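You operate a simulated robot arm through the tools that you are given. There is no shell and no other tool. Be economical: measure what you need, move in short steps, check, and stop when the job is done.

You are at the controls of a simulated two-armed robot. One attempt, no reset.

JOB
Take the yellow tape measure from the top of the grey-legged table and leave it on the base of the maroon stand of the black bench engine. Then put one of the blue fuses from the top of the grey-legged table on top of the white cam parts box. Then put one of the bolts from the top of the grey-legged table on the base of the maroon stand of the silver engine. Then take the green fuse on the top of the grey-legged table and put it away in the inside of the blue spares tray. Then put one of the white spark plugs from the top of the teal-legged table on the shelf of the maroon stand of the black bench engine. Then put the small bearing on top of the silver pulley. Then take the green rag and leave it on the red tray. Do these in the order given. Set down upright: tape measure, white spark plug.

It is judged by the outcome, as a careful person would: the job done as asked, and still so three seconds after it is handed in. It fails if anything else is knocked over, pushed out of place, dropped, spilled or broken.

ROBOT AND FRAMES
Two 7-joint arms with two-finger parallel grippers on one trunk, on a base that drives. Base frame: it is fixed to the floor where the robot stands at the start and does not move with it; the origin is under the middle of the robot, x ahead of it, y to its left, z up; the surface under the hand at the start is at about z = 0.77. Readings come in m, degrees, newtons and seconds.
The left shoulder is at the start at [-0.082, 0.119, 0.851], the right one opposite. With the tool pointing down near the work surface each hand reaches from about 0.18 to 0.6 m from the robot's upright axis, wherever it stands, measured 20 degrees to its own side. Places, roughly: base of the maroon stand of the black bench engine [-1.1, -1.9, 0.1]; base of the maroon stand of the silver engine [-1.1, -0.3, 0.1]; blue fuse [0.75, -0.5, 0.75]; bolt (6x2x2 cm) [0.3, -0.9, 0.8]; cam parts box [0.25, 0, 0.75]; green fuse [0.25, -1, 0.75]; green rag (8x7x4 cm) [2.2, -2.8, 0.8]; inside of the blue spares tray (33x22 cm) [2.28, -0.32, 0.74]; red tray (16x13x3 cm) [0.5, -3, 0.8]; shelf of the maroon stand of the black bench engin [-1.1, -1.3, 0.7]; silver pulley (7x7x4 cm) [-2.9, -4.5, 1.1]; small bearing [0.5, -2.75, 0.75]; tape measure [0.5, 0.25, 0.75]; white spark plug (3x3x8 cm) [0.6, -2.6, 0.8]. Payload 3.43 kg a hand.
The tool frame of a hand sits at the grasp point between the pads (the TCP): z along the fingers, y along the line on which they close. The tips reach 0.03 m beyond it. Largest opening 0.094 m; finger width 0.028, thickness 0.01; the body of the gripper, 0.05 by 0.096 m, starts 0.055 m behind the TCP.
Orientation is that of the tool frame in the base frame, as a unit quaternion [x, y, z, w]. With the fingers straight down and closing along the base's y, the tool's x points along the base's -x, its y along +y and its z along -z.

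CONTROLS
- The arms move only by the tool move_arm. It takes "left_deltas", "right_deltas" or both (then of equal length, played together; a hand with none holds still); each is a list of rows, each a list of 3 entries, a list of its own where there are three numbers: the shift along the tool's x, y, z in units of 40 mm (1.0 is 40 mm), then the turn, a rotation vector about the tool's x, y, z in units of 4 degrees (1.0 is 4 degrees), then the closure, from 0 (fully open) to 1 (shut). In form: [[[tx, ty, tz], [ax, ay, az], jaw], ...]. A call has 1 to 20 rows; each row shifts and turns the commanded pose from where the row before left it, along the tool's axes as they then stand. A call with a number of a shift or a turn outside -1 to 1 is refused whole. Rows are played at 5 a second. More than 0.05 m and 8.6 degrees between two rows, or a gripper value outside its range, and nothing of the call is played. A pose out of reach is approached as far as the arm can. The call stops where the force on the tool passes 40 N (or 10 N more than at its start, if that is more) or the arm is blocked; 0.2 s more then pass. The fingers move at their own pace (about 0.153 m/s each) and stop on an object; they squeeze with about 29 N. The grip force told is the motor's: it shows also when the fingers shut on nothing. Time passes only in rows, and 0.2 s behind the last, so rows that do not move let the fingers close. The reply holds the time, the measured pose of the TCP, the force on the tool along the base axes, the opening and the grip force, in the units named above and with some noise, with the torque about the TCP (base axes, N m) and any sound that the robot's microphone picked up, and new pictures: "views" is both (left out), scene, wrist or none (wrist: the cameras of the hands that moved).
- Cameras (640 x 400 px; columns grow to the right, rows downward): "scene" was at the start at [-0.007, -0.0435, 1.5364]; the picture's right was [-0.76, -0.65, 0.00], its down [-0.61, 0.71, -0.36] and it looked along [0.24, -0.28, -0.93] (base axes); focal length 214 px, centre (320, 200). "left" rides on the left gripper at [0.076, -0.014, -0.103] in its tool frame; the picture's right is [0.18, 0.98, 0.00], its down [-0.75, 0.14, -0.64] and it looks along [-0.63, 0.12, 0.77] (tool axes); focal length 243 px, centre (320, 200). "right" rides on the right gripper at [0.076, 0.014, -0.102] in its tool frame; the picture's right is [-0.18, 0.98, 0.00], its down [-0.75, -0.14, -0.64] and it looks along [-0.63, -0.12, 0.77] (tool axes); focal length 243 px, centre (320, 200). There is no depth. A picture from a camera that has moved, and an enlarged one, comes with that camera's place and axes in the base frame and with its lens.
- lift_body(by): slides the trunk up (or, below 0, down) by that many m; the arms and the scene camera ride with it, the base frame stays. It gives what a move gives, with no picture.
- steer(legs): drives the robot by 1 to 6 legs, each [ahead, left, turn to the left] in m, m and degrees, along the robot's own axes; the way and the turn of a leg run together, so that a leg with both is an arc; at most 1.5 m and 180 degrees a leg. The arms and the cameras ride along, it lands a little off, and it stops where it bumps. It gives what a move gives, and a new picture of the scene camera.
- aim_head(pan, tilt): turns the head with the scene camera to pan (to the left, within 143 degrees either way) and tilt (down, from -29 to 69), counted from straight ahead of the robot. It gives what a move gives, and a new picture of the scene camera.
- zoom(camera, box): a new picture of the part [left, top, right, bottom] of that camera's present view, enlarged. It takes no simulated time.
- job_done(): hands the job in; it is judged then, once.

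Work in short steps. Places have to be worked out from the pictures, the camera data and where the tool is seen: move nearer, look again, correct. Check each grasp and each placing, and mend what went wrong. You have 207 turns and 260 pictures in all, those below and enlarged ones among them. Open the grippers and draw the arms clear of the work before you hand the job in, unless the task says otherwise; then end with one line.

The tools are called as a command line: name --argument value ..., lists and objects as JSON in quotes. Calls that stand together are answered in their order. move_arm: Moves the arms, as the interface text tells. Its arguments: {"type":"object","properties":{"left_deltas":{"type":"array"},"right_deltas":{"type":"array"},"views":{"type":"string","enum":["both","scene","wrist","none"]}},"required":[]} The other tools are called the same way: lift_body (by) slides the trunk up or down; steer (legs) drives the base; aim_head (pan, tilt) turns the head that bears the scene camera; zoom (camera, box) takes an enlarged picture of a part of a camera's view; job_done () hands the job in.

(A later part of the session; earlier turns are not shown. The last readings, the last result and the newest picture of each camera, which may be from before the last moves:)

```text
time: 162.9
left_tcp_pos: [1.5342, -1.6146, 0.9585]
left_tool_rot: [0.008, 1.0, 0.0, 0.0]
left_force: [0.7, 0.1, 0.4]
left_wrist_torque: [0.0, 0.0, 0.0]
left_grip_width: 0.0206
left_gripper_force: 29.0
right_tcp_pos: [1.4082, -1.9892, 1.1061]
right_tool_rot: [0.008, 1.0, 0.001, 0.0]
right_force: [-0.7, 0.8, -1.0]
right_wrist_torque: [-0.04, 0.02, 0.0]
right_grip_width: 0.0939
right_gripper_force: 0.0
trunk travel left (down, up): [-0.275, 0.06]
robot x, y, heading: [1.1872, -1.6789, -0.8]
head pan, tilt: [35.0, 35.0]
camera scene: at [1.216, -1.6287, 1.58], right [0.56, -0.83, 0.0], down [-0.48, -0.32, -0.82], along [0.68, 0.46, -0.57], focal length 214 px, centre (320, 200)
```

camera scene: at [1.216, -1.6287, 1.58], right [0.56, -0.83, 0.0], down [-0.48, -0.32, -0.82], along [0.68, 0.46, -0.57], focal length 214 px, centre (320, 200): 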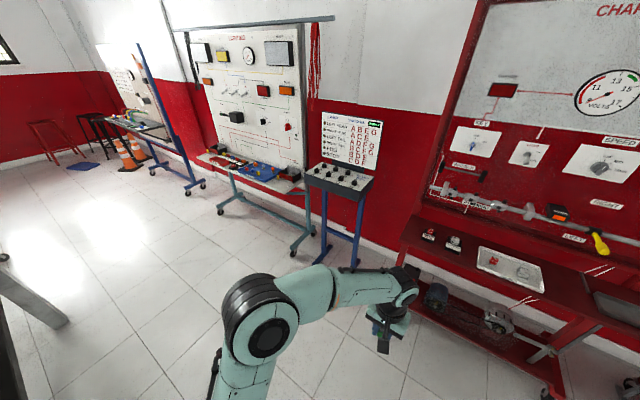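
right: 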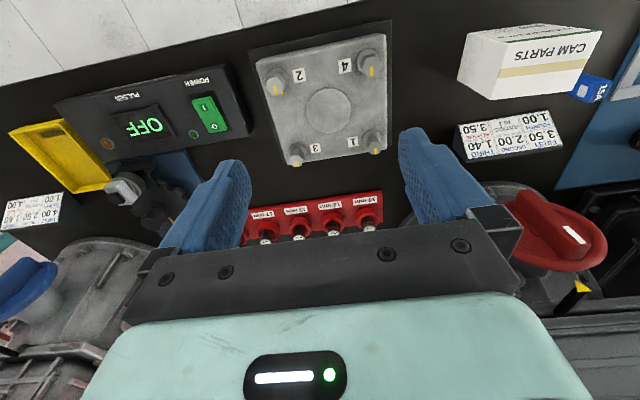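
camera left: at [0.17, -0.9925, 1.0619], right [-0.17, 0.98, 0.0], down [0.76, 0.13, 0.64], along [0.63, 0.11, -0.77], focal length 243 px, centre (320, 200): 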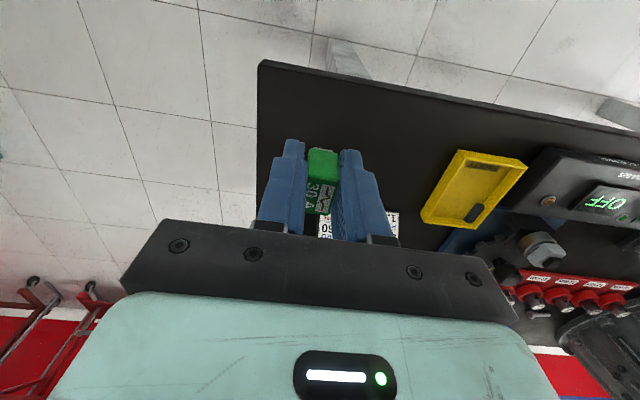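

Blue tray seen at about (2.25, −0.31). I go forward 0.22 m and strafe left 1.25 m, midway between table and wall panels.

steer --legs '[[0.25, 0, 0.8], [0, 1.27, 0]]'

aim_head --pan 0 --tilt 40

```text
time: 175.8
left_tcp_pos: [1.7795, -0.3301, 0.9586]
left_tool_rot: [-0.005, 1.0, 0.001, 0.0]
left_force: [0.2, -0.2, -1.0]
left_wrist_torque: [0.0, -0.03, -0.02]
left_grip_width: 0.0207
left_gripper_force: 29.2
right_tcp_pos: [1.6626, -0.7072, 1.106]
right_tool_rot: [-0.005, 1.0, 0.001, 0.001]
right_force: [0.2, 0.2, -0.8]
right_wrist_torque: [0.03, -0.02, -0.01]
right_grip_width: 0.0941
right_gripper_force: 0.1
trunk travel left (down, up): [-0.275, 0.06]
robot x, y, heading: [1.4309, -0.4006, 0.1]
head pan, tilt: [35.0, 35.0]
camera scene: at [1.4608, -0.3515, 1.58], right [0.58, -0.81, 0.0], down [-0.47, -0.33, -0.82], along [0.67, 0.48, -0.57], focal length 214 px, centre (320, 200)
```

scene: 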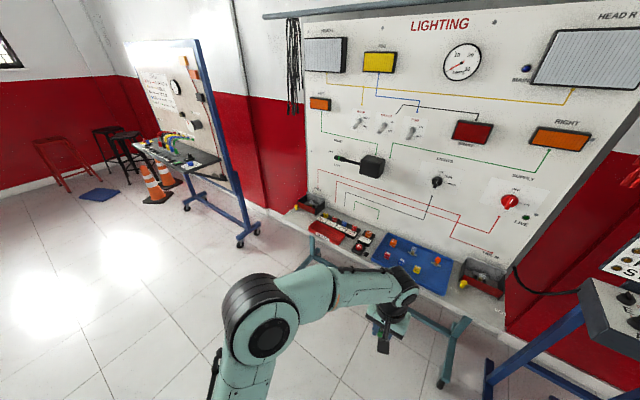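

```text
time: 176.8
left_tcp_pos: [1.7797, -0.3305, 0.9587]
left_tool_rot: [-0.004, 1.0, 0.0, 0.0]
left_force: [0.2, 0.0, 0.1]
left_wrist_torque: [-0.03, -0.05, 0.0]
left_grip_width: 0.0204
left_gripper_force: 29.2
right_tcp_pos: [1.6618, -0.708, 1.106]
right_tool_rot: [-0.005, 1.0, 0.0, 0.0]
right_force: [0.5, -0.3, 0.5]
right_wrist_torque: [-0.02, 0.03, -0.02]
right_grip_width: 0.0941
right_gripper_force: 0.2
trunk travel left (down, up): [-0.275, 0.06]
robot x, y, heading: [1.4347, -0.3992, 0.6]
head pan, tilt: [0.0, 40.0]
camera scene: at [1.4741, -0.4018, 1.5725], right [0.01, -1.0, 0.0], down [-0.64, -0.01, -0.77], along [0.77, 0.01, -0.64], focal length 214 px, centre (320, 200)
```

scene: 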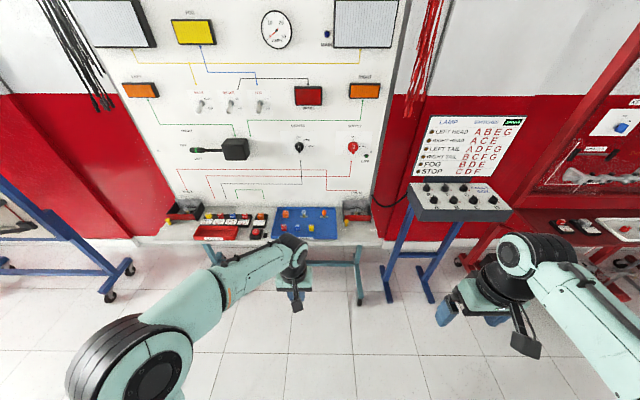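

Tray is ahead with some small items inside. I drive forward 0.33 m and look with the left wrist camera.

steer --legs '[[0.33, 0, 0]]'

move_arm --left_deltas '[[[0, 0, -0.5], [0, 0, 0], 1]]' --views "wrist"

```text
time: 179.0
left_tcp_pos: [2.111, -0.3308, 0.9583]
left_tool_rot: [0.0, 1.0, 0.0, 0.0]
left_force: [0.7, 0.0, -0.6]
left_wrist_torque: [0.0, -0.03, -0.03]
left_grip_width: 0.0207
left_gripper_force: 29.4
right_tcp_pos: [1.9916, -0.7069, 1.1053]
right_tool_rot: [-0.001, 1.0, 0.001, 0.0]
right_force: [0.2, 0.2, 0.1]
right_wrist_torque: [-0.04, -0.01, 0.02]
right_grip_width: 0.0939
right_gripper_force: 0.1
trunk travel left (down, up): [-0.275, 0.06]
robot x, y, heading: [1.7627, -0.3995, 0.1]
head pan, tilt: [0.0, 40.0]
camera scene: at [1.8055, -0.4007, 1.5724], right [0.0, -1.0, 0.0], down [-0.64, 0.0, -0.77], along [0.77, 0.0, -0.64], focal length 214 px, centre (320, 200)
```

scene: 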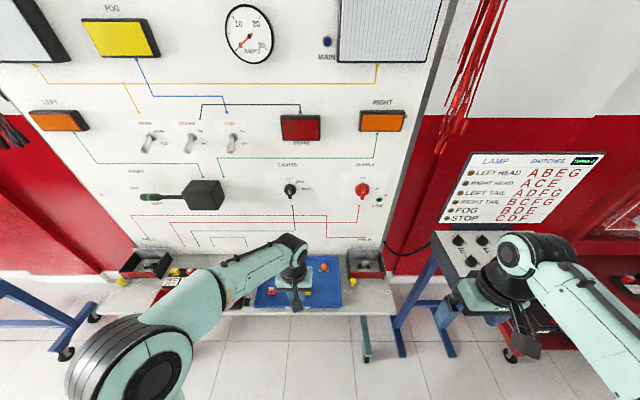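

```text
time: 179.4
left_tcp_pos: [2.1104, -0.3328, 0.9783]
left_tool_rot: [-0.001, 1.0, 0.0, 0.0]
left_force: [-0.9, 0.3, -1.0]
left_wrist_torque: [-0.03, -0.01, 0.0]
left_grip_width: 0.0204
left_gripper_force: 28.8
right_tcp_pos: [1.9897, -0.7085, 1.1064]
right_tool_rot: [-0.001, 1.0, 0.0, 0.001]
right_force: [0.2, -0.2, 0.7]
right_wrist_torque: [0.02, 0.04, 0.0]
right_grip_width: 0.0942
right_gripper_force: 0.1
trunk travel left (down, up): [-0.275, 0.06]
robot x, y, heading: [1.7646, -0.3987, 0.0]
head pan, tilt: [0.0, 40.0]
camera left: at [2.0347, -0.3461, 1.0818], right [-0.19, 0.98, 0.0], down [0.75, 0.14, 0.64], along [0.63, 0.12, -0.77], focal length 243 px, centre (320, 200)
```

left: 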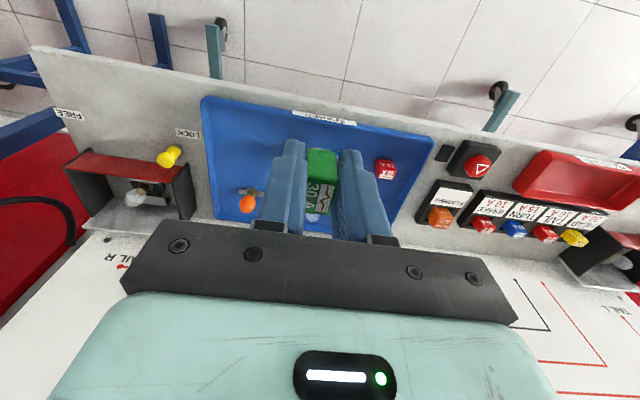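

Free spot inside the tray near its front centre, about (2.215, −0.345), away from the red cube, bulb and item behind. I move over it and lower.

move_arm --left_deltas '[[[-0.9, -0.1, 0], [0, 0, 0], 1], [[-0.9, -0.1, 0], [0, 0, 0], 1], [[-0.82, -0.1, 0.5], [0, 0, 0], 1], [[0, 0, 1], [0, 0, 0], 1], [[0, 0, 1], [0, 0, 0], 1], [[0, 0, 0.75], [0, 0, 0], 1]]' --views "wrist"

```text
time: 180.8
left_tcp_pos: [2.2146, -0.3419, 0.8473]
left_tool_rot: [-0.001, 1.0, 0.0, 0.0]
left_force: [0.1, 0.1, 0.0]
left_wrist_torque: [-0.02, 0.0, -0.01]
left_grip_width: 0.0206
left_gripper_force: 29.3
right_tcp_pos: [1.9905, -0.7064, 1.1064]
right_tool_rot: [-0.001, 1.0, -0.001, -0.001]
right_force: [-0.4, 0.1, 0.1]
right_wrist_torque: [0.0, 0.01, -0.02]
right_grip_width: 0.0938
right_gripper_force: 0.1
trunk travel left (down, up): [-0.275, 0.06]
robot x, y, heading: [1.7584, -0.3964, -0.1]
head pan, tilt: [0.0, 40.0]
camera left: at [2.1397, -0.3565, 0.9506], right [-0.18, 0.98, 0.0], down [0.75, 0.14, 0.64], along [0.63, 0.12, -0.77], focal length 243 px, centre (320, 200)
```

left: 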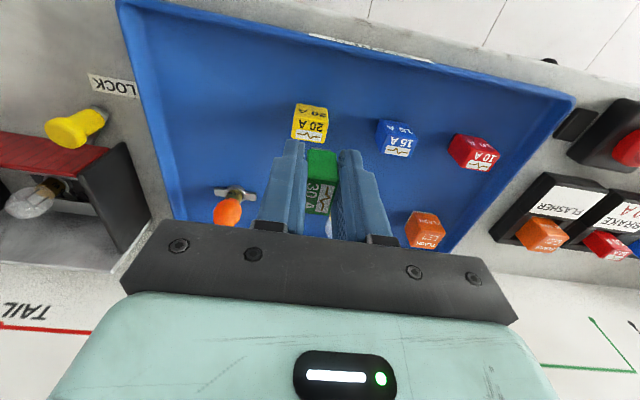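

There are more fuses than seen before — yellow right below. The free spot is left-front at about (2.21, −0.42); I move there and look.

move_arm --left_deltas '[[[0, -1, -0.2], [0, 0, 0], 1], [[0.1, -0.95, 0], [0, 0, 0], 1]]' --views "wrist"

```text
time: 181.4
left_tcp_pos: [2.2116, -0.4214, 0.8562]
left_tool_rot: [-0.001, 1.0, 0.0, -0.001]
left_force: [-0.4, -0.7, -0.5]
left_wrist_torque: [0.0, 0.0, 0.0]
left_grip_width: 0.0206
left_gripper_force: 29.3
right_tcp_pos: [1.9911, -0.7069, 1.1053]
right_tool_rot: [-0.002, 1.0, 0.0, -0.001]
right_force: [-0.7, 0.4, -0.3]
right_wrist_torque: [0.01, 0.0, -0.03]
right_grip_width: 0.0938
right_gripper_force: 0.0
trunk travel left (down, up): [-0.275, 0.06]
robot x, y, heading: [1.763, -0.3997, 0.5]
head pan, tilt: [0.0, 40.0]
camera left: at [2.1357, -0.4352, 0.9593], right [-0.19, 0.98, 0.0], down [0.75, 0.14, 0.64], along [0.63, 0.12, -0.77], focal length 243 px, centre (320, 200)
```

left: 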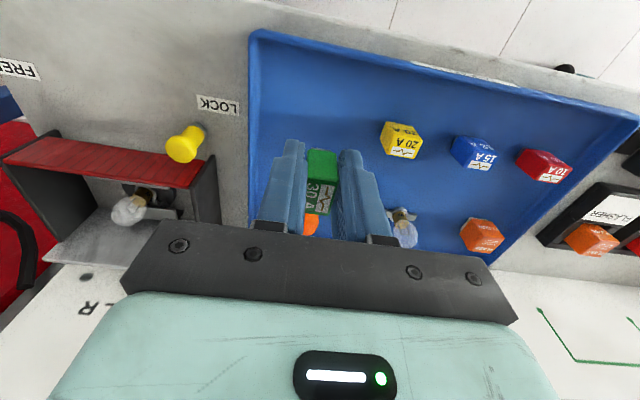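

Midway between tray wall (y −0.481) and yellow fuse (edge −0.362). Lower to contact.

move_arm --left_deltas '[[[0, 0, 0.8], [0, 0, 0], 1], [[0, 0, 0.6], [0, 0, 0], 1], [[0, 0, 0.25], [0, 0, 0], 1], [[0, 0, 0.2], [0, 0, 0], 1], [[0, 0, 0], [0, 0, 0], 1]]' --views "none"

```text
time: 182.6
left_tcp_pos: [2.2114, -0.4201, 0.7827]
left_tool_rot: [-0.001, 1.0, -0.001, 0.0]
left_force: [0.5, -0.9, 0.1]
left_wrist_torque: [0.03, 0.01, -0.01]
left_grip_width: 0.0206
left_gripper_force: 29.0
right_tcp_pos: [1.99, -0.7068, 1.106]
right_tool_rot: [-0.001, 1.0, -0.001, 0.001]
right_force: [0.2, -0.6, 0.1]
right_wrist_torque: [0.02, 0.01, -0.01]
right_grip_width: 0.0941
right_gripper_force: 0.0
trunk travel left (down, up): [-0.275, 0.06]
robot x, y, heading: [1.7614, -0.3985, -0.3]
head pan, tilt: [0.0, 40.0]
```

No contact yet; a few millimetres more.

move_arm --left_deltas '[[[0, 0, 0.13], [0, 0, 0], 1], [[0, 0, 0.13], [0, 0, 0], 1], [[0, 0, 0], [0, 0, 0], 1]]' --views "wrist"

```text
time: 183.4
left_tcp_pos: [2.2127, -0.4203, 0.773]
left_tool_rot: [0.001, 1.0, -0.001, 0.002]
left_force: [-0.7, 0.5, 22.3]
left_wrist_torque: [-0.01, -0.22, 0.05]
left_grip_width: 0.021
left_gripper_force: 28.9
right_tcp_pos: [1.9892, -0.7078, 1.1058]
right_tool_rot: [-0.001, 1.0, 0.0, 0.001]
right_force: [0.4, -0.4, -1.2]
right_wrist_torque: [0.05, 0.0, -0.03]
right_grip_width: 0.094
right_gripper_force: 0.1
trunk travel left (down, up): [-0.275, 0.06]
robot x, y, heading: [1.7653, -0.3998, 0.1]
head pan, tilt: [0.0, 40.0]
camera left: at [2.1356, -0.4344, 0.8771], right [-0.18, 0.98, 0.0], down [0.75, 0.14, 0.65], along [0.63, 0.12, -0.76], focal length 243 px, centre (320, 200)
```

left: 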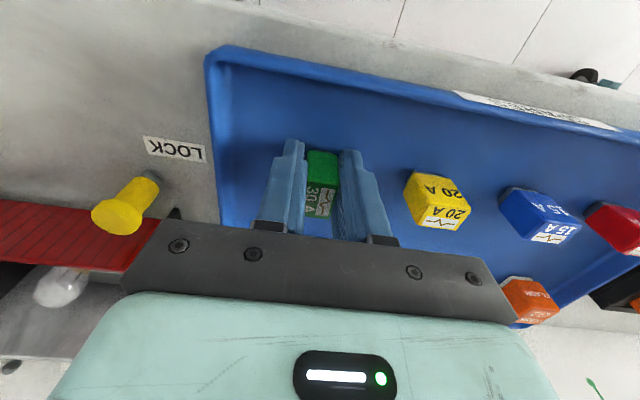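

On the tray floor. Open modestly and rise.

move_arm --left_deltas '[[[0, 0, -0.08], [0, 0, 0], 1], [[0, 0, 0], [0, 0, 0], 0.62], [[0, 0, 0], [0, 0, 0], 0.6], [[0, 0, -0.6], [0, 0, 0], 0.6], [[0, 0, -1], [0, 0, 0], 0.6], [[0, 0, -1], [0, 0, 0], 0.6], [[0, 0, -1], [0, 0, 0], 0.4]]' --views "wrist"

```text
time: 185.0
left_tcp_pos: [2.2097, -0.4237, 0.9211]
left_tool_rot: [-0.001, 1.0, 0.0, -0.001]
left_force: [0.5, 0.2, -0.3]
left_wrist_torque: [-0.05, 0.02, 0.01]
left_grip_width: 0.0562
left_gripper_force: 0.0
right_tcp_pos: [1.9908, -0.7081, 1.1062]
right_tool_rot: [-0.001, 1.0, 0.0, 0.001]
right_force: [-0.1, -0.8, 0.9]
right_wrist_torque: [0.01, 0.01, 0.02]
right_grip_width: 0.0942
right_gripper_force: 0.0
trunk travel left (down, up): [-0.275, 0.06]
robot x, y, heading: [1.7648, -0.4, 0.2]
head pan, tilt: [0.0, 40.0]
camera left: at [2.1347, -0.4368, 1.0239], right [-0.18, 0.98, 0.0], down [0.75, 0.14, 0.64], along [0.63, 0.12, -0.77], focal length 243 px, centre (320, 200)
```

left: 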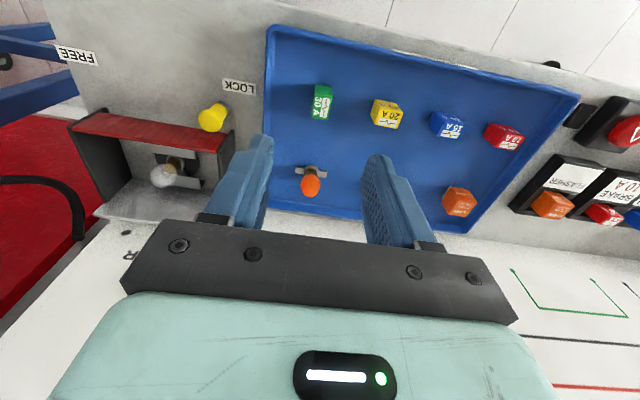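

Green fuse is in the tray, upright, others untouched. I retract and drive back around to the teal table's near (−x) side for the spark plug.

move_arm --left_deltas '[[[0.7, 0, -0.7], [0, 0, 0], 0], [[1, 0.3, 0], [0, 0, 0], 0], [[0.8, 0.3, 0], [0, 0, 0], 0]]' --views "none"

steer --legs '[[-0.34, 0, 0], [0, -1.27, 0], [-1.45, 0, 0]]'

aim_head --pan -55 --tilt 35

```text
time: 185.8
left_tcp_pos: [2.1091, -0.3989, 0.9466]
left_tool_rot: [0.0, 1.0, 0.0, 0.0]
left_force: [0.0, 0.2, 0.2]
left_wrist_torque: [0.0, -0.02, 0.02]
left_grip_width: 0.0943
left_gripper_force: 0.0
right_tcp_pos: [1.9905, -0.7073, 1.1066]
right_tool_rot: [0.0, 1.0, 0.0, 0.001]
right_force: [0.0, 0.5, -0.2]
right_wrist_torque: [0.0, 0.01, -0.01]
right_grip_width: 0.094
right_gripper_force: 0.0
trunk travel left (down, up): [-0.275, 0.06]
robot x, y, heading: [1.766, -0.3987, -0.1]
head pan, tilt: [0.0, 40.0]
```

```text
time: 206.0
left_tcp_pos: [0.3022, -1.68, 0.9462]
left_tool_rot: [0.003, 1.0, 0.0, 0.001]
left_force: [-0.5, -0.7, -0.7]
left_wrist_torque: [-0.02, -0.01, 0.02]
left_grip_width: 0.094
left_gripper_force: 0.1
right_tcp_pos: [0.1807, -1.9905, 1.1057]
right_tool_rot: [0.002, 1.0, 0.0, 0.0]
right_force: [-0.7, -0.3, 0.1]
right_wrist_torque: [0.0, 0.0, 0.02]
right_grip_width: 0.0944
right_gripper_force: 0.0
trunk travel left (down, up): [-0.275, 0.06]
robot x, y, heading: [-0.0436, -1.6804, -0.1]
head pan, tilt: [0.0, 40.0]
camera scene: at [-0.0025, -1.6817, 1.5725], right [-0.01, -1.0, 0.0], down [-0.64, 0.0, -0.77], along [0.77, 0.0, -0.64], focal length 214 px, centre (320, 200)
```

scene: 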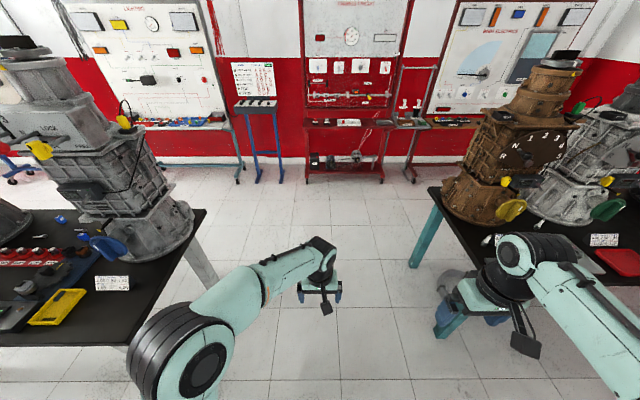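

```text
time: 207.3
left_tcp_pos: [0.3024, -1.6816, 0.9465]
left_tool_rot: [0.003, 1.0, 0.0, 0.0]
left_force: [-0.4, 0.6, -0.2]
left_wrist_torque: [-0.01, 0.01, 0.01]
left_grip_width: 0.094
left_gripper_force: 0.1
right_tcp_pos: [0.1815, -1.9892, 1.106]
right_tool_rot: [0.003, 1.0, 0.0, 0.0]
right_force: [0.3, 0.4, -0.4]
right_wrist_torque: [0.0, -0.01, 0.01]
right_grip_width: 0.0939
right_gripper_force: 0.0
trunk travel left (down, up): [-0.275, 0.06]
robot x, y, heading: [-0.0434, -1.681, -0.2]
head pan, tilt: [-55.0, 35.0]
camera scene: at [-0.0372, -1.7536, 1.58], right [-0.82, -0.57, 0.0], down [-0.33, 0.47, -0.82], along [0.47, -0.67, -0.57], focal length 214 px, centre (320, 200)
```

scene: 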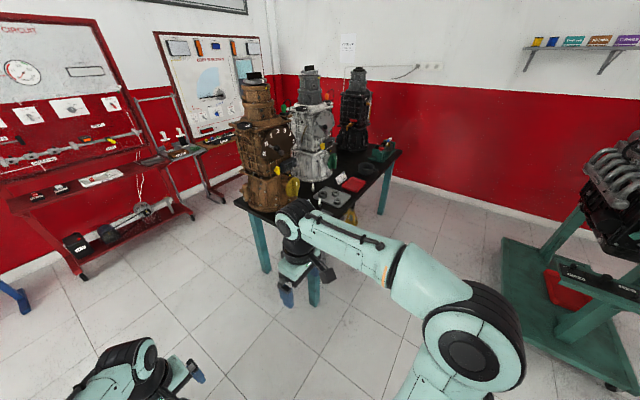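

Path is clear; strafe right 0.75 m and look at the teal table's near part.

steer --legs '[[0, -0.78, 0]]'

aim_head --pan -5 --tilt 50

```text
time: 214.5
left_tcp_pos: [0.2983, -2.4574, 0.9467]
left_tool_rot: [0.002, 1.0, 0.0, 0.001]
left_force: [1.0, 0.2, 0.1]
left_wrist_torque: [-0.01, 0.0, 0.03]
left_grip_width: 0.0939
left_gripper_force: 0.1
right_tcp_pos: [0.1784, -2.7635, 1.1055]
right_tool_rot: [0.002, 1.0, -0.001, 0.0]
right_force: [-0.3, -0.1, 0.1]
right_wrist_torque: [0.01, 0.01, 0.02]
right_grip_width: 0.0942
right_gripper_force: 0.0
trunk travel left (down, up): [-0.275, 0.06]
robot x, y, heading: [-0.0453, -2.4532, -0.3]
head pan, tilt: [-55.0, 35.0]
camera scene: at [-0.041, -2.5292, 1.58], right [-0.82, -0.57, 0.0], down [-0.33, 0.47, -0.82], along [0.47, -0.67, -0.57], focal length 214 px, centre (320, 200)
```

scene: 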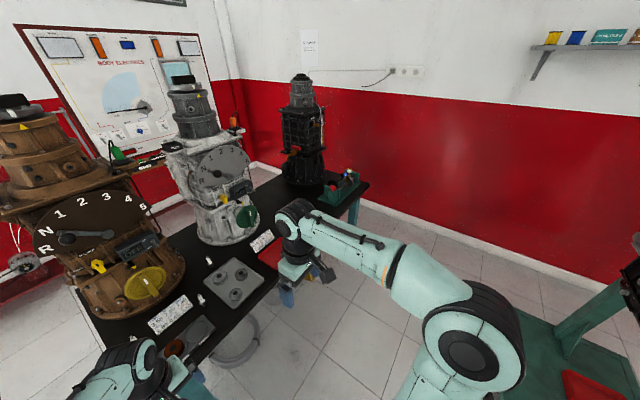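

```text
time: 215.7
left_tcp_pos: [0.2992, -2.4565, 0.9448]
left_tool_rot: [0.002, 1.0, 0.0, -0.001]
left_force: [-0.1, -0.6, 0.7]
left_wrist_torque: [0.0, -0.01, 0.02]
left_grip_width: 0.0941
left_gripper_force: 0.1
right_tcp_pos: [0.1791, -2.7644, 1.1055]
right_tool_rot: [0.002, 1.0, 0.0, -0.001]
right_force: [0.8, -0.2, 0.3]
right_wrist_torque: [0.01, 0.01, 0.0]
right_grip_width: 0.094
right_gripper_force: 0.0
trunk travel left (down, up): [-0.275, 0.06]
robot x, y, heading: [-0.0456, -2.4552, 0.1]
head pan, tilt: [-5.0, 50.0]
camera scene: at [-0.0145, -2.4639, 1.5583], right [-0.09, -1.0, 0.0], down [-0.76, 0.07, -0.64], along [0.64, -0.06, -0.77], focal length 214 px, centre (320, 200)
```

scene: 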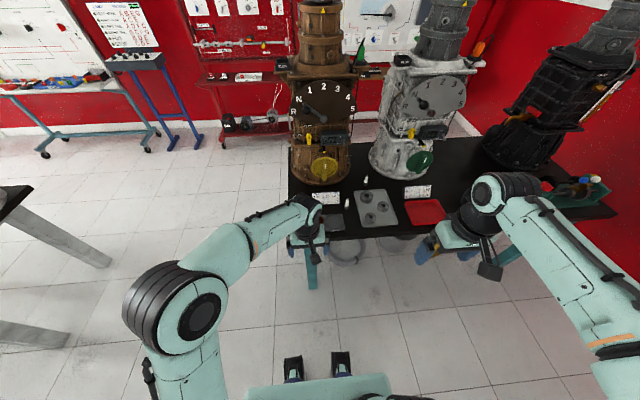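

I zoom on the items on the teal table.

zoom --camera "scene" --box '[290, 160, 470, 260]'

```text
3.56 times, centred on (380, 210) of scene
camera zoom: at [-0.0145, -2.4639, 1.5583], right [-0.09, -1.0, 0.0], down [-0.76, 0.07, -0.64], along [0.64, -0.06, -0.77], focal length 763 px, centre (107, 164)
```

zoom: 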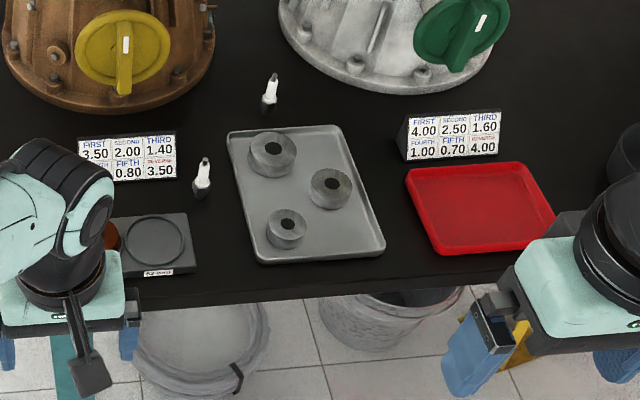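

Spark plug stands at about (0.578, −2.641); the small bearing at (0.505, −2.734). I position the robot so the left hand reaches the plug and look through the wrist camera.

steer --legs '[[0, -0.24, 0], [0.13, 0, 0]]'

move_arm --left_deltas '[[[0, 0.8, -0.8], [0, 0, 0], 0], [[0, 0.3, 0], [0, 0, 0], 0]]' --views "wrist"

```text
time: 219.2
left_tcp_pos: [0.424, -2.696, 0.9453]
left_tool_rot: [0.003, 1.0, 0.0, 0.0]
left_force: [-0.4, 0.0, 0.1]
left_wrist_torque: [-0.02, 0.02, 0.0]
left_grip_width: 0.094
left_gripper_force: 0.2
right_tcp_pos: [0.3026, -3.0038, 1.1069]
right_tool_rot: [0.002, 1.0, 0.0, 0.0]
right_force: [0.3, 0.0, 0.2]
right_wrist_torque: [-0.01, 0.02, 0.01]
right_grip_width: 0.094
right_gripper_force: 0.1
trunk travel left (down, up): [-0.275, 0.06]
robot x, y, heading: [0.0801, -2.6948, -0.3]
head pan, tilt: [-5.0, 50.0]
camera scene: at [0.1105, -2.7023, 1.5582], right [-0.09, -1.0, 0.0], down [-0.76, 0.07, -0.64], along [0.64, -0.06, -0.77], focal length 214 px, centre (320, 200)
```

scene: 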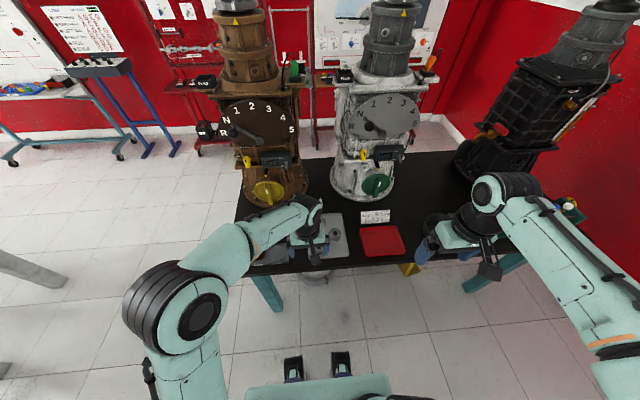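

```text
time: 219.8
left_tcp_pos: [0.4246, -2.6521, 0.9778]
left_tool_rot: [0.002, 1.0, 0.0, -0.001]
left_force: [-0.5, 0.6, 0.0]
left_wrist_torque: [0.0, 0.02, 0.01]
left_grip_width: 0.0938
left_gripper_force: 0.1
right_tcp_pos: [0.3029, -3.0029, 1.1058]
right_tool_rot: [0.001, 1.0, 0.0, 0.0]
right_force: [0.9, -0.7, -0.6]
right_wrist_torque: [-0.03, 0.01, 0.02]
right_grip_width: 0.0939
right_gripper_force: 0.0
trunk travel left (down, up): [-0.275, 0.06]
robot x, y, heading: [0.0741, -2.6973, -0.4]
head pan, tilt: [-5.0, 50.0]
camera left: at [0.3486, -2.6657, 1.0817], right [-0.18, 0.98, 0.0], down [0.76, 0.14, 0.64], along [0.63, 0.11, -0.77], focal length 243 px, centre (320, 200)
```

left: 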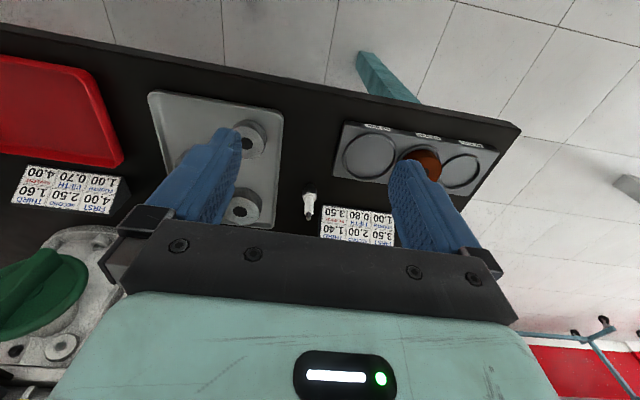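

Plug base ≈(0.582, −2.641). I move over it with fingers part-closed, staying high, and look.

move_arm --left_deltas '[[[-1, 0.07, 0], [0, 0, 0], 0.45], [[-1, 0.07, 0], [0, 0, 0], 0.45], [[-1, 0.07, 0], [0, 0, 0], 0.45], [[-0.9, 0.07, 0.6], [0, 0, 0], 0.45], [[0, 0, 0.5], [0, 0, 0], 0.45]]' --views "wrist"

```text
time: 221.0
left_tcp_pos: [0.5773, -2.6415, 0.9356]
left_tool_rot: [0.003, 1.0, 0.0, 0.0]
left_force: [-0.5, 0.1, 0.4]
left_wrist_torque: [-0.01, 0.01, -0.04]
left_grip_width: 0.0518
left_gripper_force: 0.1
right_tcp_pos: [0.302, -3.003, 1.1059]
right_tool_rot: [0.002, 1.0, 0.0, 0.001]
right_force: [-0.5, -0.9, -0.2]
right_wrist_torque: [0.0, -0.03, -0.02]
right_grip_width: 0.0941
right_gripper_force: 0.1
trunk travel left (down, up): [-0.275, 0.06]
robot x, y, heading: [0.0796, -2.6938, -0.5]
head pan, tilt: [-5.0, 50.0]
camera left: at [0.5019, -2.6543, 1.0389], right [-0.18, 0.98, 0.0], down [0.75, 0.14, 0.64], along [0.63, 0.11, -0.77], focal length 243 px, centre (320, 200)
```

left: 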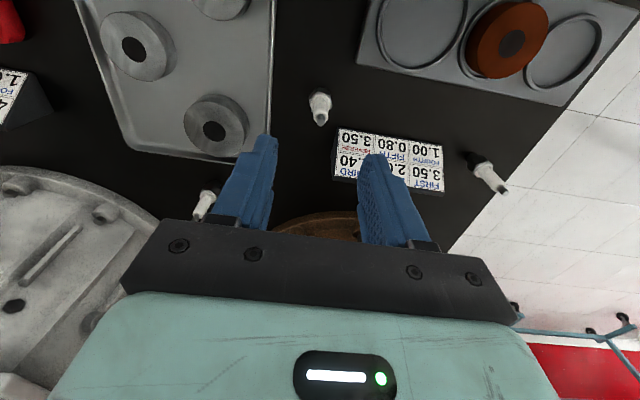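

Plug directly below (0.583, −2.641). Descend to z≈0.812 and close.

move_arm --left_deltas '[[[-0.14, 0, 1], [0, 0, 0], 0.45], [[0, 0, 1], [0, 0, 0], 0.45], [[0, 0, 1], [0, 0, 0], 0.45], [[0, 0, 0.1], [0, 0, 0], 0.45], [[0, 0, 0], [0, 0, 0], 1], [[0, 0, 0], [0, 0, 0], 1]]' --views "wrist"

```text
time: 222.4
left_tcp_pos: [0.5855, -2.6405, 0.8099]
left_tool_rot: [0.002, 1.0, 0.0, 0.0]
left_force: [0.6, 0.1, 0.4]
left_wrist_torque: [-0.01, 0.0, 0.02]
left_grip_width: 0.0225
left_gripper_force: 29.0
right_tcp_pos: [0.3031, -3.0028, 1.1051]
right_tool_rot: [0.002, 1.0, 0.0, 0.0]
right_force: [-0.8, 0.1, 0.3]
right_wrist_torque: [0.0, -0.01, 0.01]
right_grip_width: 0.0939
right_gripper_force: 0.2
trunk travel left (down, up): [-0.275, 0.06]
robot x, y, heading: [0.0755, -2.6946, -0.2]
head pan, tilt: [-5.0, 50.0]
camera left: at [0.5094, -2.6532, 0.9134], right [-0.18, 0.98, 0.0], down [0.75, 0.14, 0.64], along [0.63, 0.11, -0.77], focal length 243 px, centre (320, 200)
```

left: 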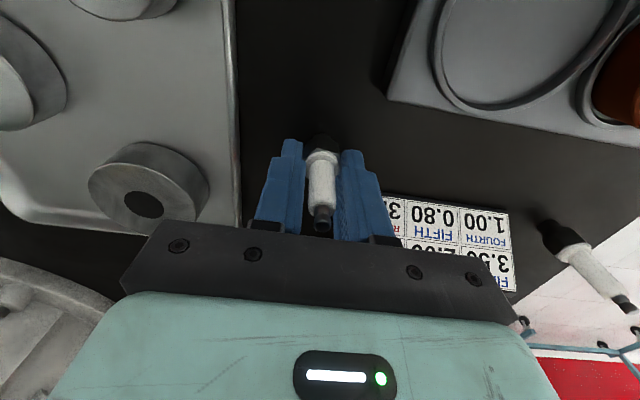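

Plug gripped (22 mm). Lift straight up, retract, then drive to the black engine stand's shelf.

move_arm --left_deltas '[[[0, 0, -1], [0, 0, 0], 1], [[0, 0, -1], [0, 0, 0], 1], [[0, 0, -1], [0, 0, 0], 1], [[0, 0, -1], [0, 0, 0], 1], [[1, 0.3, 0], [0, 0, 0], 1], [[1, 0.3, 0], [0, 0, 0], 1], [[1, 0.3, 0], [0, 0, 0], 1], [[1, 0, 0], [0, 0, 0], 1]]' --views "wrist"

steer --legs '[[-0.3, 0, 0], [0, 0, 90], [1.46, 0, 0], [0, 0, 90]]'

aim_head --pan 10 --tilt 45

```text
time: 224.2
left_tcp_pos: [0.4221, -2.6048, 0.9707]
left_tool_rot: [0.002, 1.0, 0.0, 0.001]
left_force: [-0.6, -0.9, -0.5]
left_wrist_torque: [-0.01, 0.0, 0.01]
left_grip_width: 0.0227
left_gripper_force: 28.7
right_tcp_pos: [0.3014, -3.003, 1.1064]
right_tool_rot: [0.002, 1.0, 0.0, 0.001]
right_force: [-0.1, 0.2, -0.4]
right_wrist_torque: [0.0, -0.01, -0.01]
right_grip_width: 0.0939
right_gripper_force: 0.1
trunk travel left (down, up): [-0.275, 0.06]
robot x, y, heading: [0.0768, -2.6946, -0.3]
head pan, tilt: [-5.0, 50.0]
camera left: at [0.3463, -2.6184, 1.0741], right [-0.18, 0.98, 0.0], down [0.75, 0.14, 0.64], along [0.63, 0.11, -0.77], focal length 243 px, centre (320, 200)
```

left: 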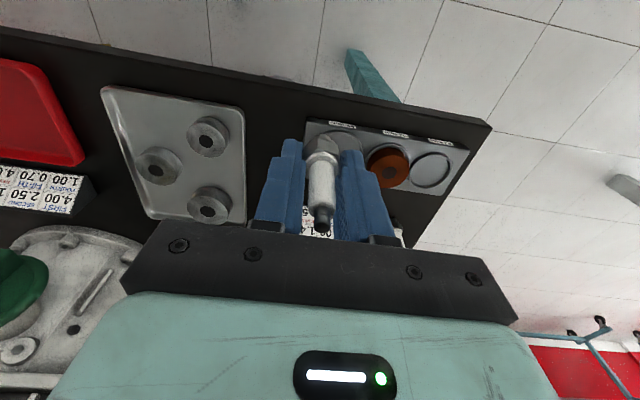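

```text
time: 240.8
left_tcp_pos: [-0.5611, -1.3361, 0.971]
left_tool_rot: [1.0, 0.011, 0.0, 0.0]
left_force: [-0.9, -1.0, -1.0]
left_wrist_torque: [0.0, -0.01, 0.02]
left_grip_width: 0.0217
left_gripper_force: 28.6
right_tcp_pos: [-0.4511, -0.9343, 1.1064]
right_tool_rot: [1.0, 0.012, 0.0, 0.001]
right_force: [-0.7, -0.6, -0.2]
right_wrist_torque: [0.0, -0.01, 0.01]
right_grip_width: 0.0938
right_gripper_force: 0.0
trunk travel left (down, up): [-0.275, 0.06]
robot x, y, heading: [-0.2177, -1.2381, -178.4]
head pan, tilt: [-5.0, 50.0]
camera scene: at [-0.2497, -1.2321, 1.5583], right [0.06, 1.0, 0.0], down [0.76, -0.05, -0.64], along [-0.64, 0.04, -0.77], focal length 214 px, centre (320, 200)
```

scene: 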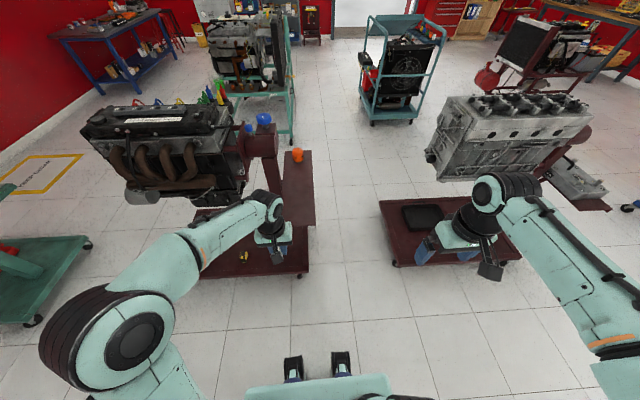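

```text
time: 241.5
left_tcp_pos: [-0.5601, -1.3354, 0.9715]
left_tool_rot: [1.0, 0.012, 0.0, 0.0]
left_force: [0.3, -0.6, -1.0]
left_wrist_torque: [0.0, 0.04, -0.01]
left_grip_width: 0.0214
left_gripper_force: 28.4
right_tcp_pos: [-0.4514, -0.9346, 1.1065]
right_tool_rot: [1.0, 0.012, 0.0, 0.0]
right_force: [0.2, 0.1, -0.1]
right_wrist_torque: [-0.03, -0.03, 0.0]
right_grip_width: 0.0937
right_gripper_force: 0.1
trunk travel left (down, up): [-0.275, 0.06]
robot x, y, heading: [-0.2145, -1.241, -178.5]
head pan, tilt: [10.0, 45.0]
camera scene: at [-0.2526, -1.2529, 1.5652], right [-0.2, 0.98, 0.0], down [0.69, 0.14, -0.71], along [-0.69, -0.14, -0.71], focal length 214 px, centre (320, 200)
```

scene: 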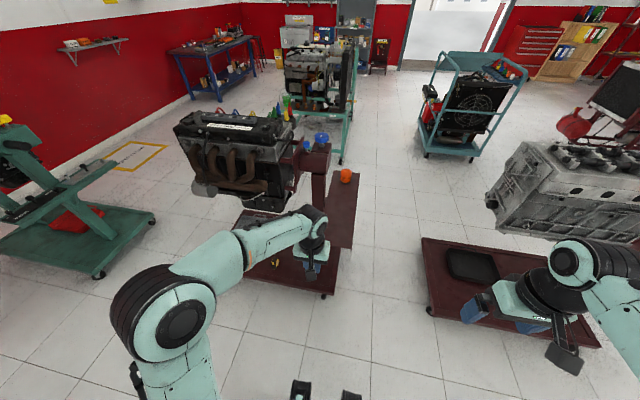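

Shelf spans x −0.81…−1.33, y −1.38…−1.21, with the cup at its far end. Target (−0.95, −1.295). Drive 0.27 m forward and look with the wrist camera.

steer --legs '[[0.27, 0, -1.5]]'

lift_body --by -0.08

move_arm --left_deltas '[[[0, -0.5, 0], [0, 0, 0], 1], [[0, -0.4, 0], [0, 0, 0], 1]]' --views "wrist"

```text
time: 243.4
left_tcp_pos: [-0.826, -1.3293, 0.9714]
left_tool_rot: [1.0, -0.002, 0.001, -0.001]
left_force: [-0.3, -0.2, -0.7]
left_wrist_torque: [-0.01, 0.0, -0.01]
left_grip_width: 0.02
left_gripper_force: 28.6
right_tcp_pos: [-0.7054, -0.9292, 1.1055]
right_tool_rot: [1.0, -0.002, 0.0, 0.0]
right_force: [-0.2, 0.2, -0.3]
right_wrist_torque: [-0.02, 0.0, 0.01]
right_grip_width: 0.0938
right_gripper_force: 0.1
trunk travel left (down, up): [-0.275, 0.06]
robot x, y, heading: [-0.4788, -1.2392, 179.7]
head pan, tilt: [10.0, 45.0]
camera scene: at [-0.515, -1.2544, 1.5652], right [-0.17, 0.99, 0.0], down [0.7, 0.12, -0.71], along [-0.7, -0.12, -0.71], focal length 214 px, centre (320, 200)
```

scene: 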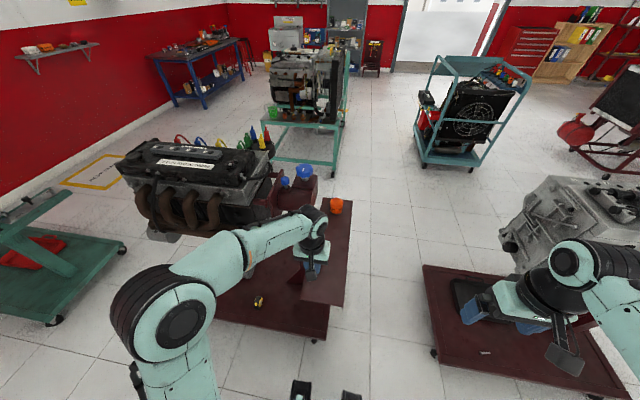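

```text
time: 244.6
left_tcp_pos: [-0.8253, -1.3295, 0.8907]
left_tool_rot: [1.0, -0.003, 0.0, 0.0]
left_force: [0.0, 0.8, 0.2]
left_wrist_torque: [0.01, -0.01, 0.0]
left_grip_width: 0.0202
left_gripper_force: 29.5
right_tcp_pos: [-0.7048, -0.9307, 1.0264]
right_tool_rot: [1.0, -0.002, -0.001, 0.0]
right_force: [0.0, 0.1, -0.2]
right_wrist_torque: [-0.03, 0.03, -0.01]
right_grip_width: 0.0941
right_gripper_force: 0.1
trunk travel left (down, up): [-0.195, 0.14]
robot x, y, heading: [-0.4788, -1.2352, 179.7]
head pan, tilt: [10.0, 45.0]
```

```text
time: 245.2
left_tcp_pos: [-0.8265, -1.2913, 0.8893]
left_tool_rot: [1.0, -0.003, 0.0, 0.0]
left_force: [0.0, 0.4, -0.6]
left_wrist_torque: [0.0, -0.01, 0.01]
left_grip_width: 0.0202
left_gripper_force: 29.6
right_tcp_pos: [-0.7041, -0.9295, 1.0251]
right_tool_rot: [1.0, -0.002, -0.001, 0.0]
right_force: [0.3, 0.4, -0.1]
right_wrist_torque: [-0.02, -0.03, 0.01]
right_grip_width: 0.0941
right_gripper_force: 0.1
trunk travel left (down, up): [-0.195, 0.14]
robot x, y, heading: [-0.4781, -1.2366, 179.6]
head pan, tilt: [10.0, 45.0]
camera left: at [-0.7493, -1.2775, 0.9933], right [0.18, -0.98, 0.0], down [-0.75, -0.14, 0.64], along [-0.63, -0.11, -0.77], focal length 243 px, centre (320, 200)
```

left: 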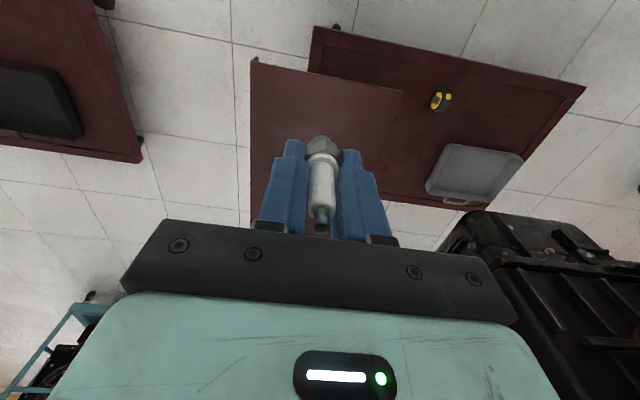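

Shelf corners confirm mid-line y≈−1.30. Move to (−0.94, −1.298) and lower to 0.79.

move_arm --left_deltas '[[[-1, 0.1, 0], [0, 0, 0], 1], [[-1, 0.07, 0], [0, 0, 0], 1], [[-0.85, 0, 0.5], [0, 0, 0], 1], [[0, 0, 1], [0, 0, 0], 1], [[0, 0, 0.9], [0, 0, 0], 1]]' --views "both"

```text
time: 246.4
left_tcp_pos: [-0.9421, -1.2981, 0.7951]
left_tool_rot: [1.0, -0.002, -0.001, 0.0]
left_force: [-0.1, 0.1, 0.3]
left_wrist_torque: [-0.03, 0.02, -0.01]
left_grip_width: 0.02
left_gripper_force: 29.3
right_tcp_pos: [-0.7051, -0.9301, 1.0253]
right_tool_rot: [1.0, -0.002, 0.0, 0.001]
right_force: [0.1, -0.3, -0.6]
right_wrist_torque: [-0.02, 0.03, 0.0]
right_grip_width: 0.094
right_gripper_force: 0.0
trunk travel left (down, up): [-0.195, 0.14]
robot x, y, heading: [-0.4784, -1.241, 179.7]
head pan, tilt: [10.0, 45.0]
camera scene: at [-0.5173, -1.2544, 1.4848], right [-0.17, 0.99, 0.0], down [0.7, 0.12, -0.71], along [-0.7, -0.12, -0.71], focal length 214 px, centre (320, 200)
camera left: at [-0.8644, -1.2838, 0.8975], right [0.18, -0.98, 0.0], down [-0.75, -0.14, 0.64], along [-0.63, -0.11, -0.77], focal length 243 px, centre (320, 200)
```

scene: 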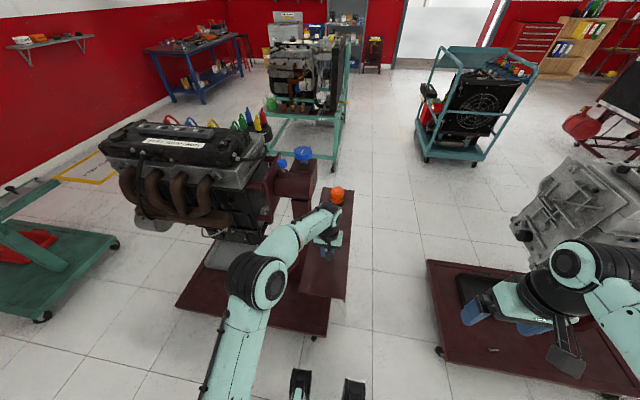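
left: 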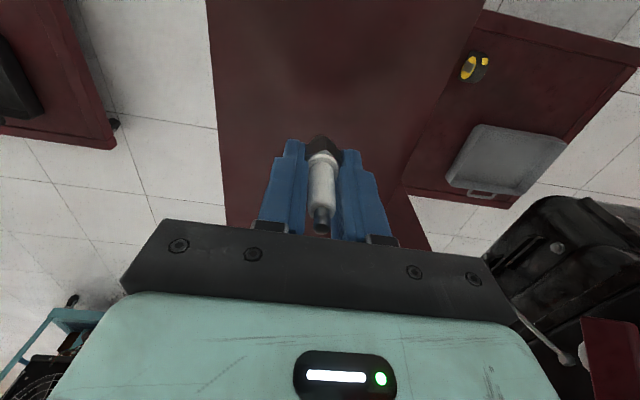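

Good. Lower in small steps to contact (expected ~0.74).

move_arm --left_deltas '[[[0, 0, 0.6], [0, 0, 0], 1], [[0, 0, 0.4], [0, 0, 0], 1], [[0, 0, 0.2], [0, 0, 0], 1], [[0, 0, 0.1], [0, 0, 0], 1], [[0, 0, 0], [0, 0, 0], 1]]' --views "none"

```text
time: 247.6
left_tcp_pos: [-0.9383, -1.3, 0.7435]
left_tool_rot: [1.0, -0.003, 0.0, 0.0]
left_force: [-0.6, -0.3, -0.7]
left_wrist_torque: [0.01, -0.02, 0.0]
left_grip_width: 0.0199
left_gripper_force: 28.8
right_tcp_pos: [-0.7043, -0.9307, 1.0268]
right_tool_rot: [1.0, -0.002, -0.001, 0.0]
right_force: [0.6, 0.6, -0.5]
right_wrist_torque: [0.01, 0.04, -0.02]
right_grip_width: 0.0939
right_gripper_force: 0.1
trunk travel left (down, up): [-0.195, 0.14]
robot x, y, heading: [-0.4811, -1.2386, 179.9]
head pan, tilt: [10.0, 45.0]
```

move_arm --left_deltas '[[[0, 0, 0.1], [0, 0, 0], 1], [[0, 0, 0.1], [0, 0, 0], 1], [[0, 0, 0], [0, 0, 0], 1]]' --views "none"

```text
time: 248.4
left_tcp_pos: [-0.9406, -1.2982, 0.7377]
left_tool_rot: [1.0, -0.003, -0.003, 0.0]
left_force: [0.2, -2.4, 19.5]
left_wrist_torque: [-0.09, -0.09, -0.04]
left_grip_width: 0.0203
left_gripper_force: 28.8
right_tcp_pos: [-0.7031, -0.9305, 1.0262]
right_tool_rot: [1.0, -0.002, -0.001, 0.0]
right_force: [0.9, -0.1, 0.2]
right_wrist_torque: [0.02, 0.0, -0.01]
right_grip_width: 0.0938
right_gripper_force: 0.1
trunk travel left (down, up): [-0.195, 0.14]
robot x, y, heading: [-0.4807, -1.2418, 179.7]
head pan, tilt: [10.0, 45.0]
```

Contact (19.5 N). Ease slightly, open gently, and rise straight up.

move_arm --left_deltas '[[[0, 0, -0.07], [0, 0, 0], 1], [[0, 0, 0], [0, 0, 0], 0.7], [[0, 0, 0], [0, 0, 0], 0.4], [[0, 0, 0], [0, 0, 0], 0.4], [[0, 0, -1], [0, 0, 0], 0.4], [[0, 0, -1], [0, 0, 0], 0.4], [[0, 0, -1], [0, 0, 0], 0.4]]' --views "wrist"

```text
time: 250.0
left_tcp_pos: [-0.9367, -1.3007, 0.858]
left_tool_rot: [1.0, -0.003, 0.0, 0.0]
left_force: [0.0, -0.2, 0.2]
left_wrist_torque: [0.01, 0.0, -0.03]
left_grip_width: 0.0565
left_gripper_force: 0.1
right_tcp_pos: [-0.7029, -0.9303, 1.0252]
right_tool_rot: [1.0, -0.003, -0.001, 0.0]
right_force: [0.0, -0.2, 0.6]
right_wrist_torque: [0.02, 0.01, 0.02]
right_grip_width: 0.0941
right_gripper_force: 0.0
trunk travel left (down, up): [-0.195, 0.14]
robot x, y, heading: [-0.4845, -1.2395, 179.9]
head pan, tilt: [10.0, 45.0]
camera left: at [-0.8611, -1.2856, 0.9611], right [0.18, -0.98, 0.0], down [-0.75, -0.14, 0.64], along [-0.63, -0.11, -0.77], focal length 243 px, centre (320, 200)
```

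left: 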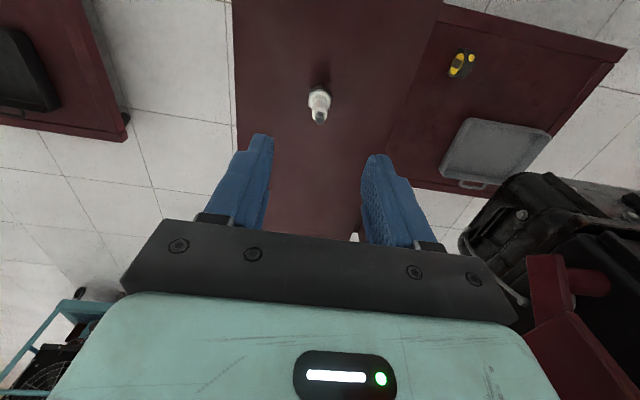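

The plug stands upright on the shelf. I retract, lift the trunk, and drive back to the teal table for the small bearing.

move_arm --left_deltas '[[[0, 0, -1], [0, 0, 0], 0.4], [[0, 0, -1], [0, 0, 0], 0], [[1, 0.3, 0], [0, 0, 0], 0], [[1, 0.3, 0], [0, 0, 0], 0], [[0.8, 0.2, 0], [0, 0, 0], 0]]' --views "none"

lift_body --by 0.08

steer --legs '[[-0.27, 0, 0], [0, 0, 90], [1.48, 0, 0], [0, 0, 90], [0.25, 0, 0]]'

move_arm --left_deltas '[[[0, 0, 0], [0, 0, 0], 0]]' --views "wrist"

```text
time: 251.2
left_tcp_pos: [-0.827, -1.3331, 0.9366]
left_tool_rot: [1.0, -0.003, 0.0, -0.001]
left_force: [-0.3, -0.2, 1.1]
left_wrist_torque: [0.03, -0.04, 0.01]
left_grip_width: 0.0943
left_gripper_force: 0.1
right_tcp_pos: [-0.7036, -0.9314, 1.0262]
right_tool_rot: [1.0, -0.002, -0.001, 0.0]
right_force: [0.8, 0.1, 0.2]
right_wrist_torque: [0.03, 0.05, 0.01]
right_grip_width: 0.0939
right_gripper_force: 0.1
trunk travel left (down, up): [-0.195, 0.14]
robot x, y, heading: [-0.4814, -1.2405, 179.8]
head pan, tilt: [10.0, 45.0]
```

```text
time: 252.4
left_tcp_pos: [-0.8279, -1.3308, 1.0168]
left_tool_rot: [1.0, -0.002, 0.0, -0.001]
left_force: [0.3, -0.6, -0.1]
left_wrist_torque: [0.0, -0.01, -0.02]
left_grip_width: 0.0941
left_gripper_force: 0.0
right_tcp_pos: [-0.7036, -0.9311, 1.1061]
right_tool_rot: [1.0, -0.002, -0.001, 0.0]
right_force: [0.4, -0.3, 0.0]
right_wrist_torque: [0.02, 0.01, -0.01]
right_grip_width: 0.094
right_gripper_force: 0.0
trunk travel left (down, up): [-0.275, 0.06]
robot x, y, heading: [-0.4768, -1.2413, 179.9]
head pan, tilt: [10.0, 45.0]
```

```text
time: 270.2
left_tcp_pos: [0.3762, -2.642, 1.0181]
left_tool_rot: [0.008, 1.0, 0.0, 0.0]
left_force: [0.4, 0.1, 0.4]
left_wrist_torque: [0.03, 0.02, 0.03]
left_grip_width: 0.0939
left_gripper_force: 0.0
right_tcp_pos: [0.2499, -3.0414, 1.1058]
right_tool_rot: [0.007, 1.0, 0.0, 0.0]
right_force: [0.0, -0.1, -0.4]
right_wrist_torque: [0.0, 0.04, 0.01]
right_grip_width: 0.094
right_gripper_force: 0.1
trunk travel left (down, up): [-0.275, 0.06]
robot x, y, heading: [0.0285, -2.7292, -0.9]
head pan, tilt: [10.0, 45.0]
camera scene: at [0.0655, -2.7174, 1.5652], right [0.16, -0.99, 0.0], down [-0.7, -0.11, -0.71], along [0.7, 0.11, -0.71], focal length 214 px, centre (320, 200)
```

scene: 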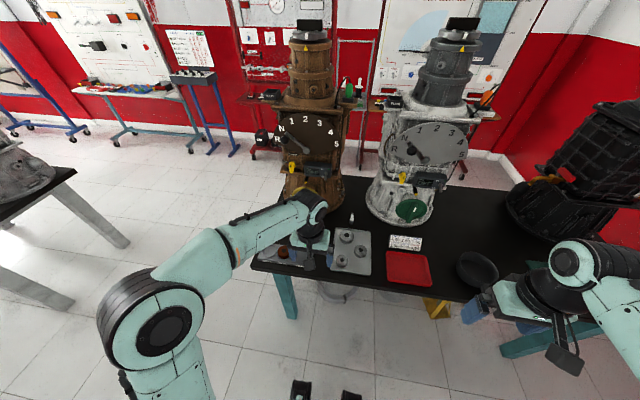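

```text
time: 270.6
left_tcp_pos: [0.3773, -2.6409, 1.0181]
left_tool_rot: [0.007, 1.0, 0.0, 0.0]
left_force: [0.1, -0.2, 1.2]
left_wrist_torque: [-0.02, -0.02, -0.01]
left_grip_width: 0.094
left_gripper_force: 0.1
right_tcp_pos: [0.2504, -3.0415, 1.106]
right_tool_rot: [0.007, 1.0, -0.001, 0.001]
right_force: [-0.2, -0.9, 0.2]
right_wrist_torque: [0.0, 0.0, 0.0]
right_grip_width: 0.0941
right_gripper_force: 0.0
trunk travel left (down, up): [-0.275, 0.06]
robot x, y, heading: [0.0253, -2.7308, -1.1]
head pan, tilt: [10.0, 45.0]
camera left: at [0.3011, -2.6542, 1.1209], right [-0.17, 0.99, 0.0], down [0.76, 0.13, 0.64], along [0.63, 0.11, -0.77], focal length 243 px, centre (320, 200)
```

left: 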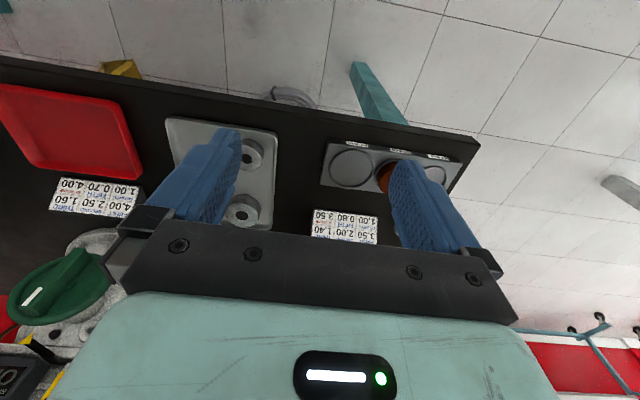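

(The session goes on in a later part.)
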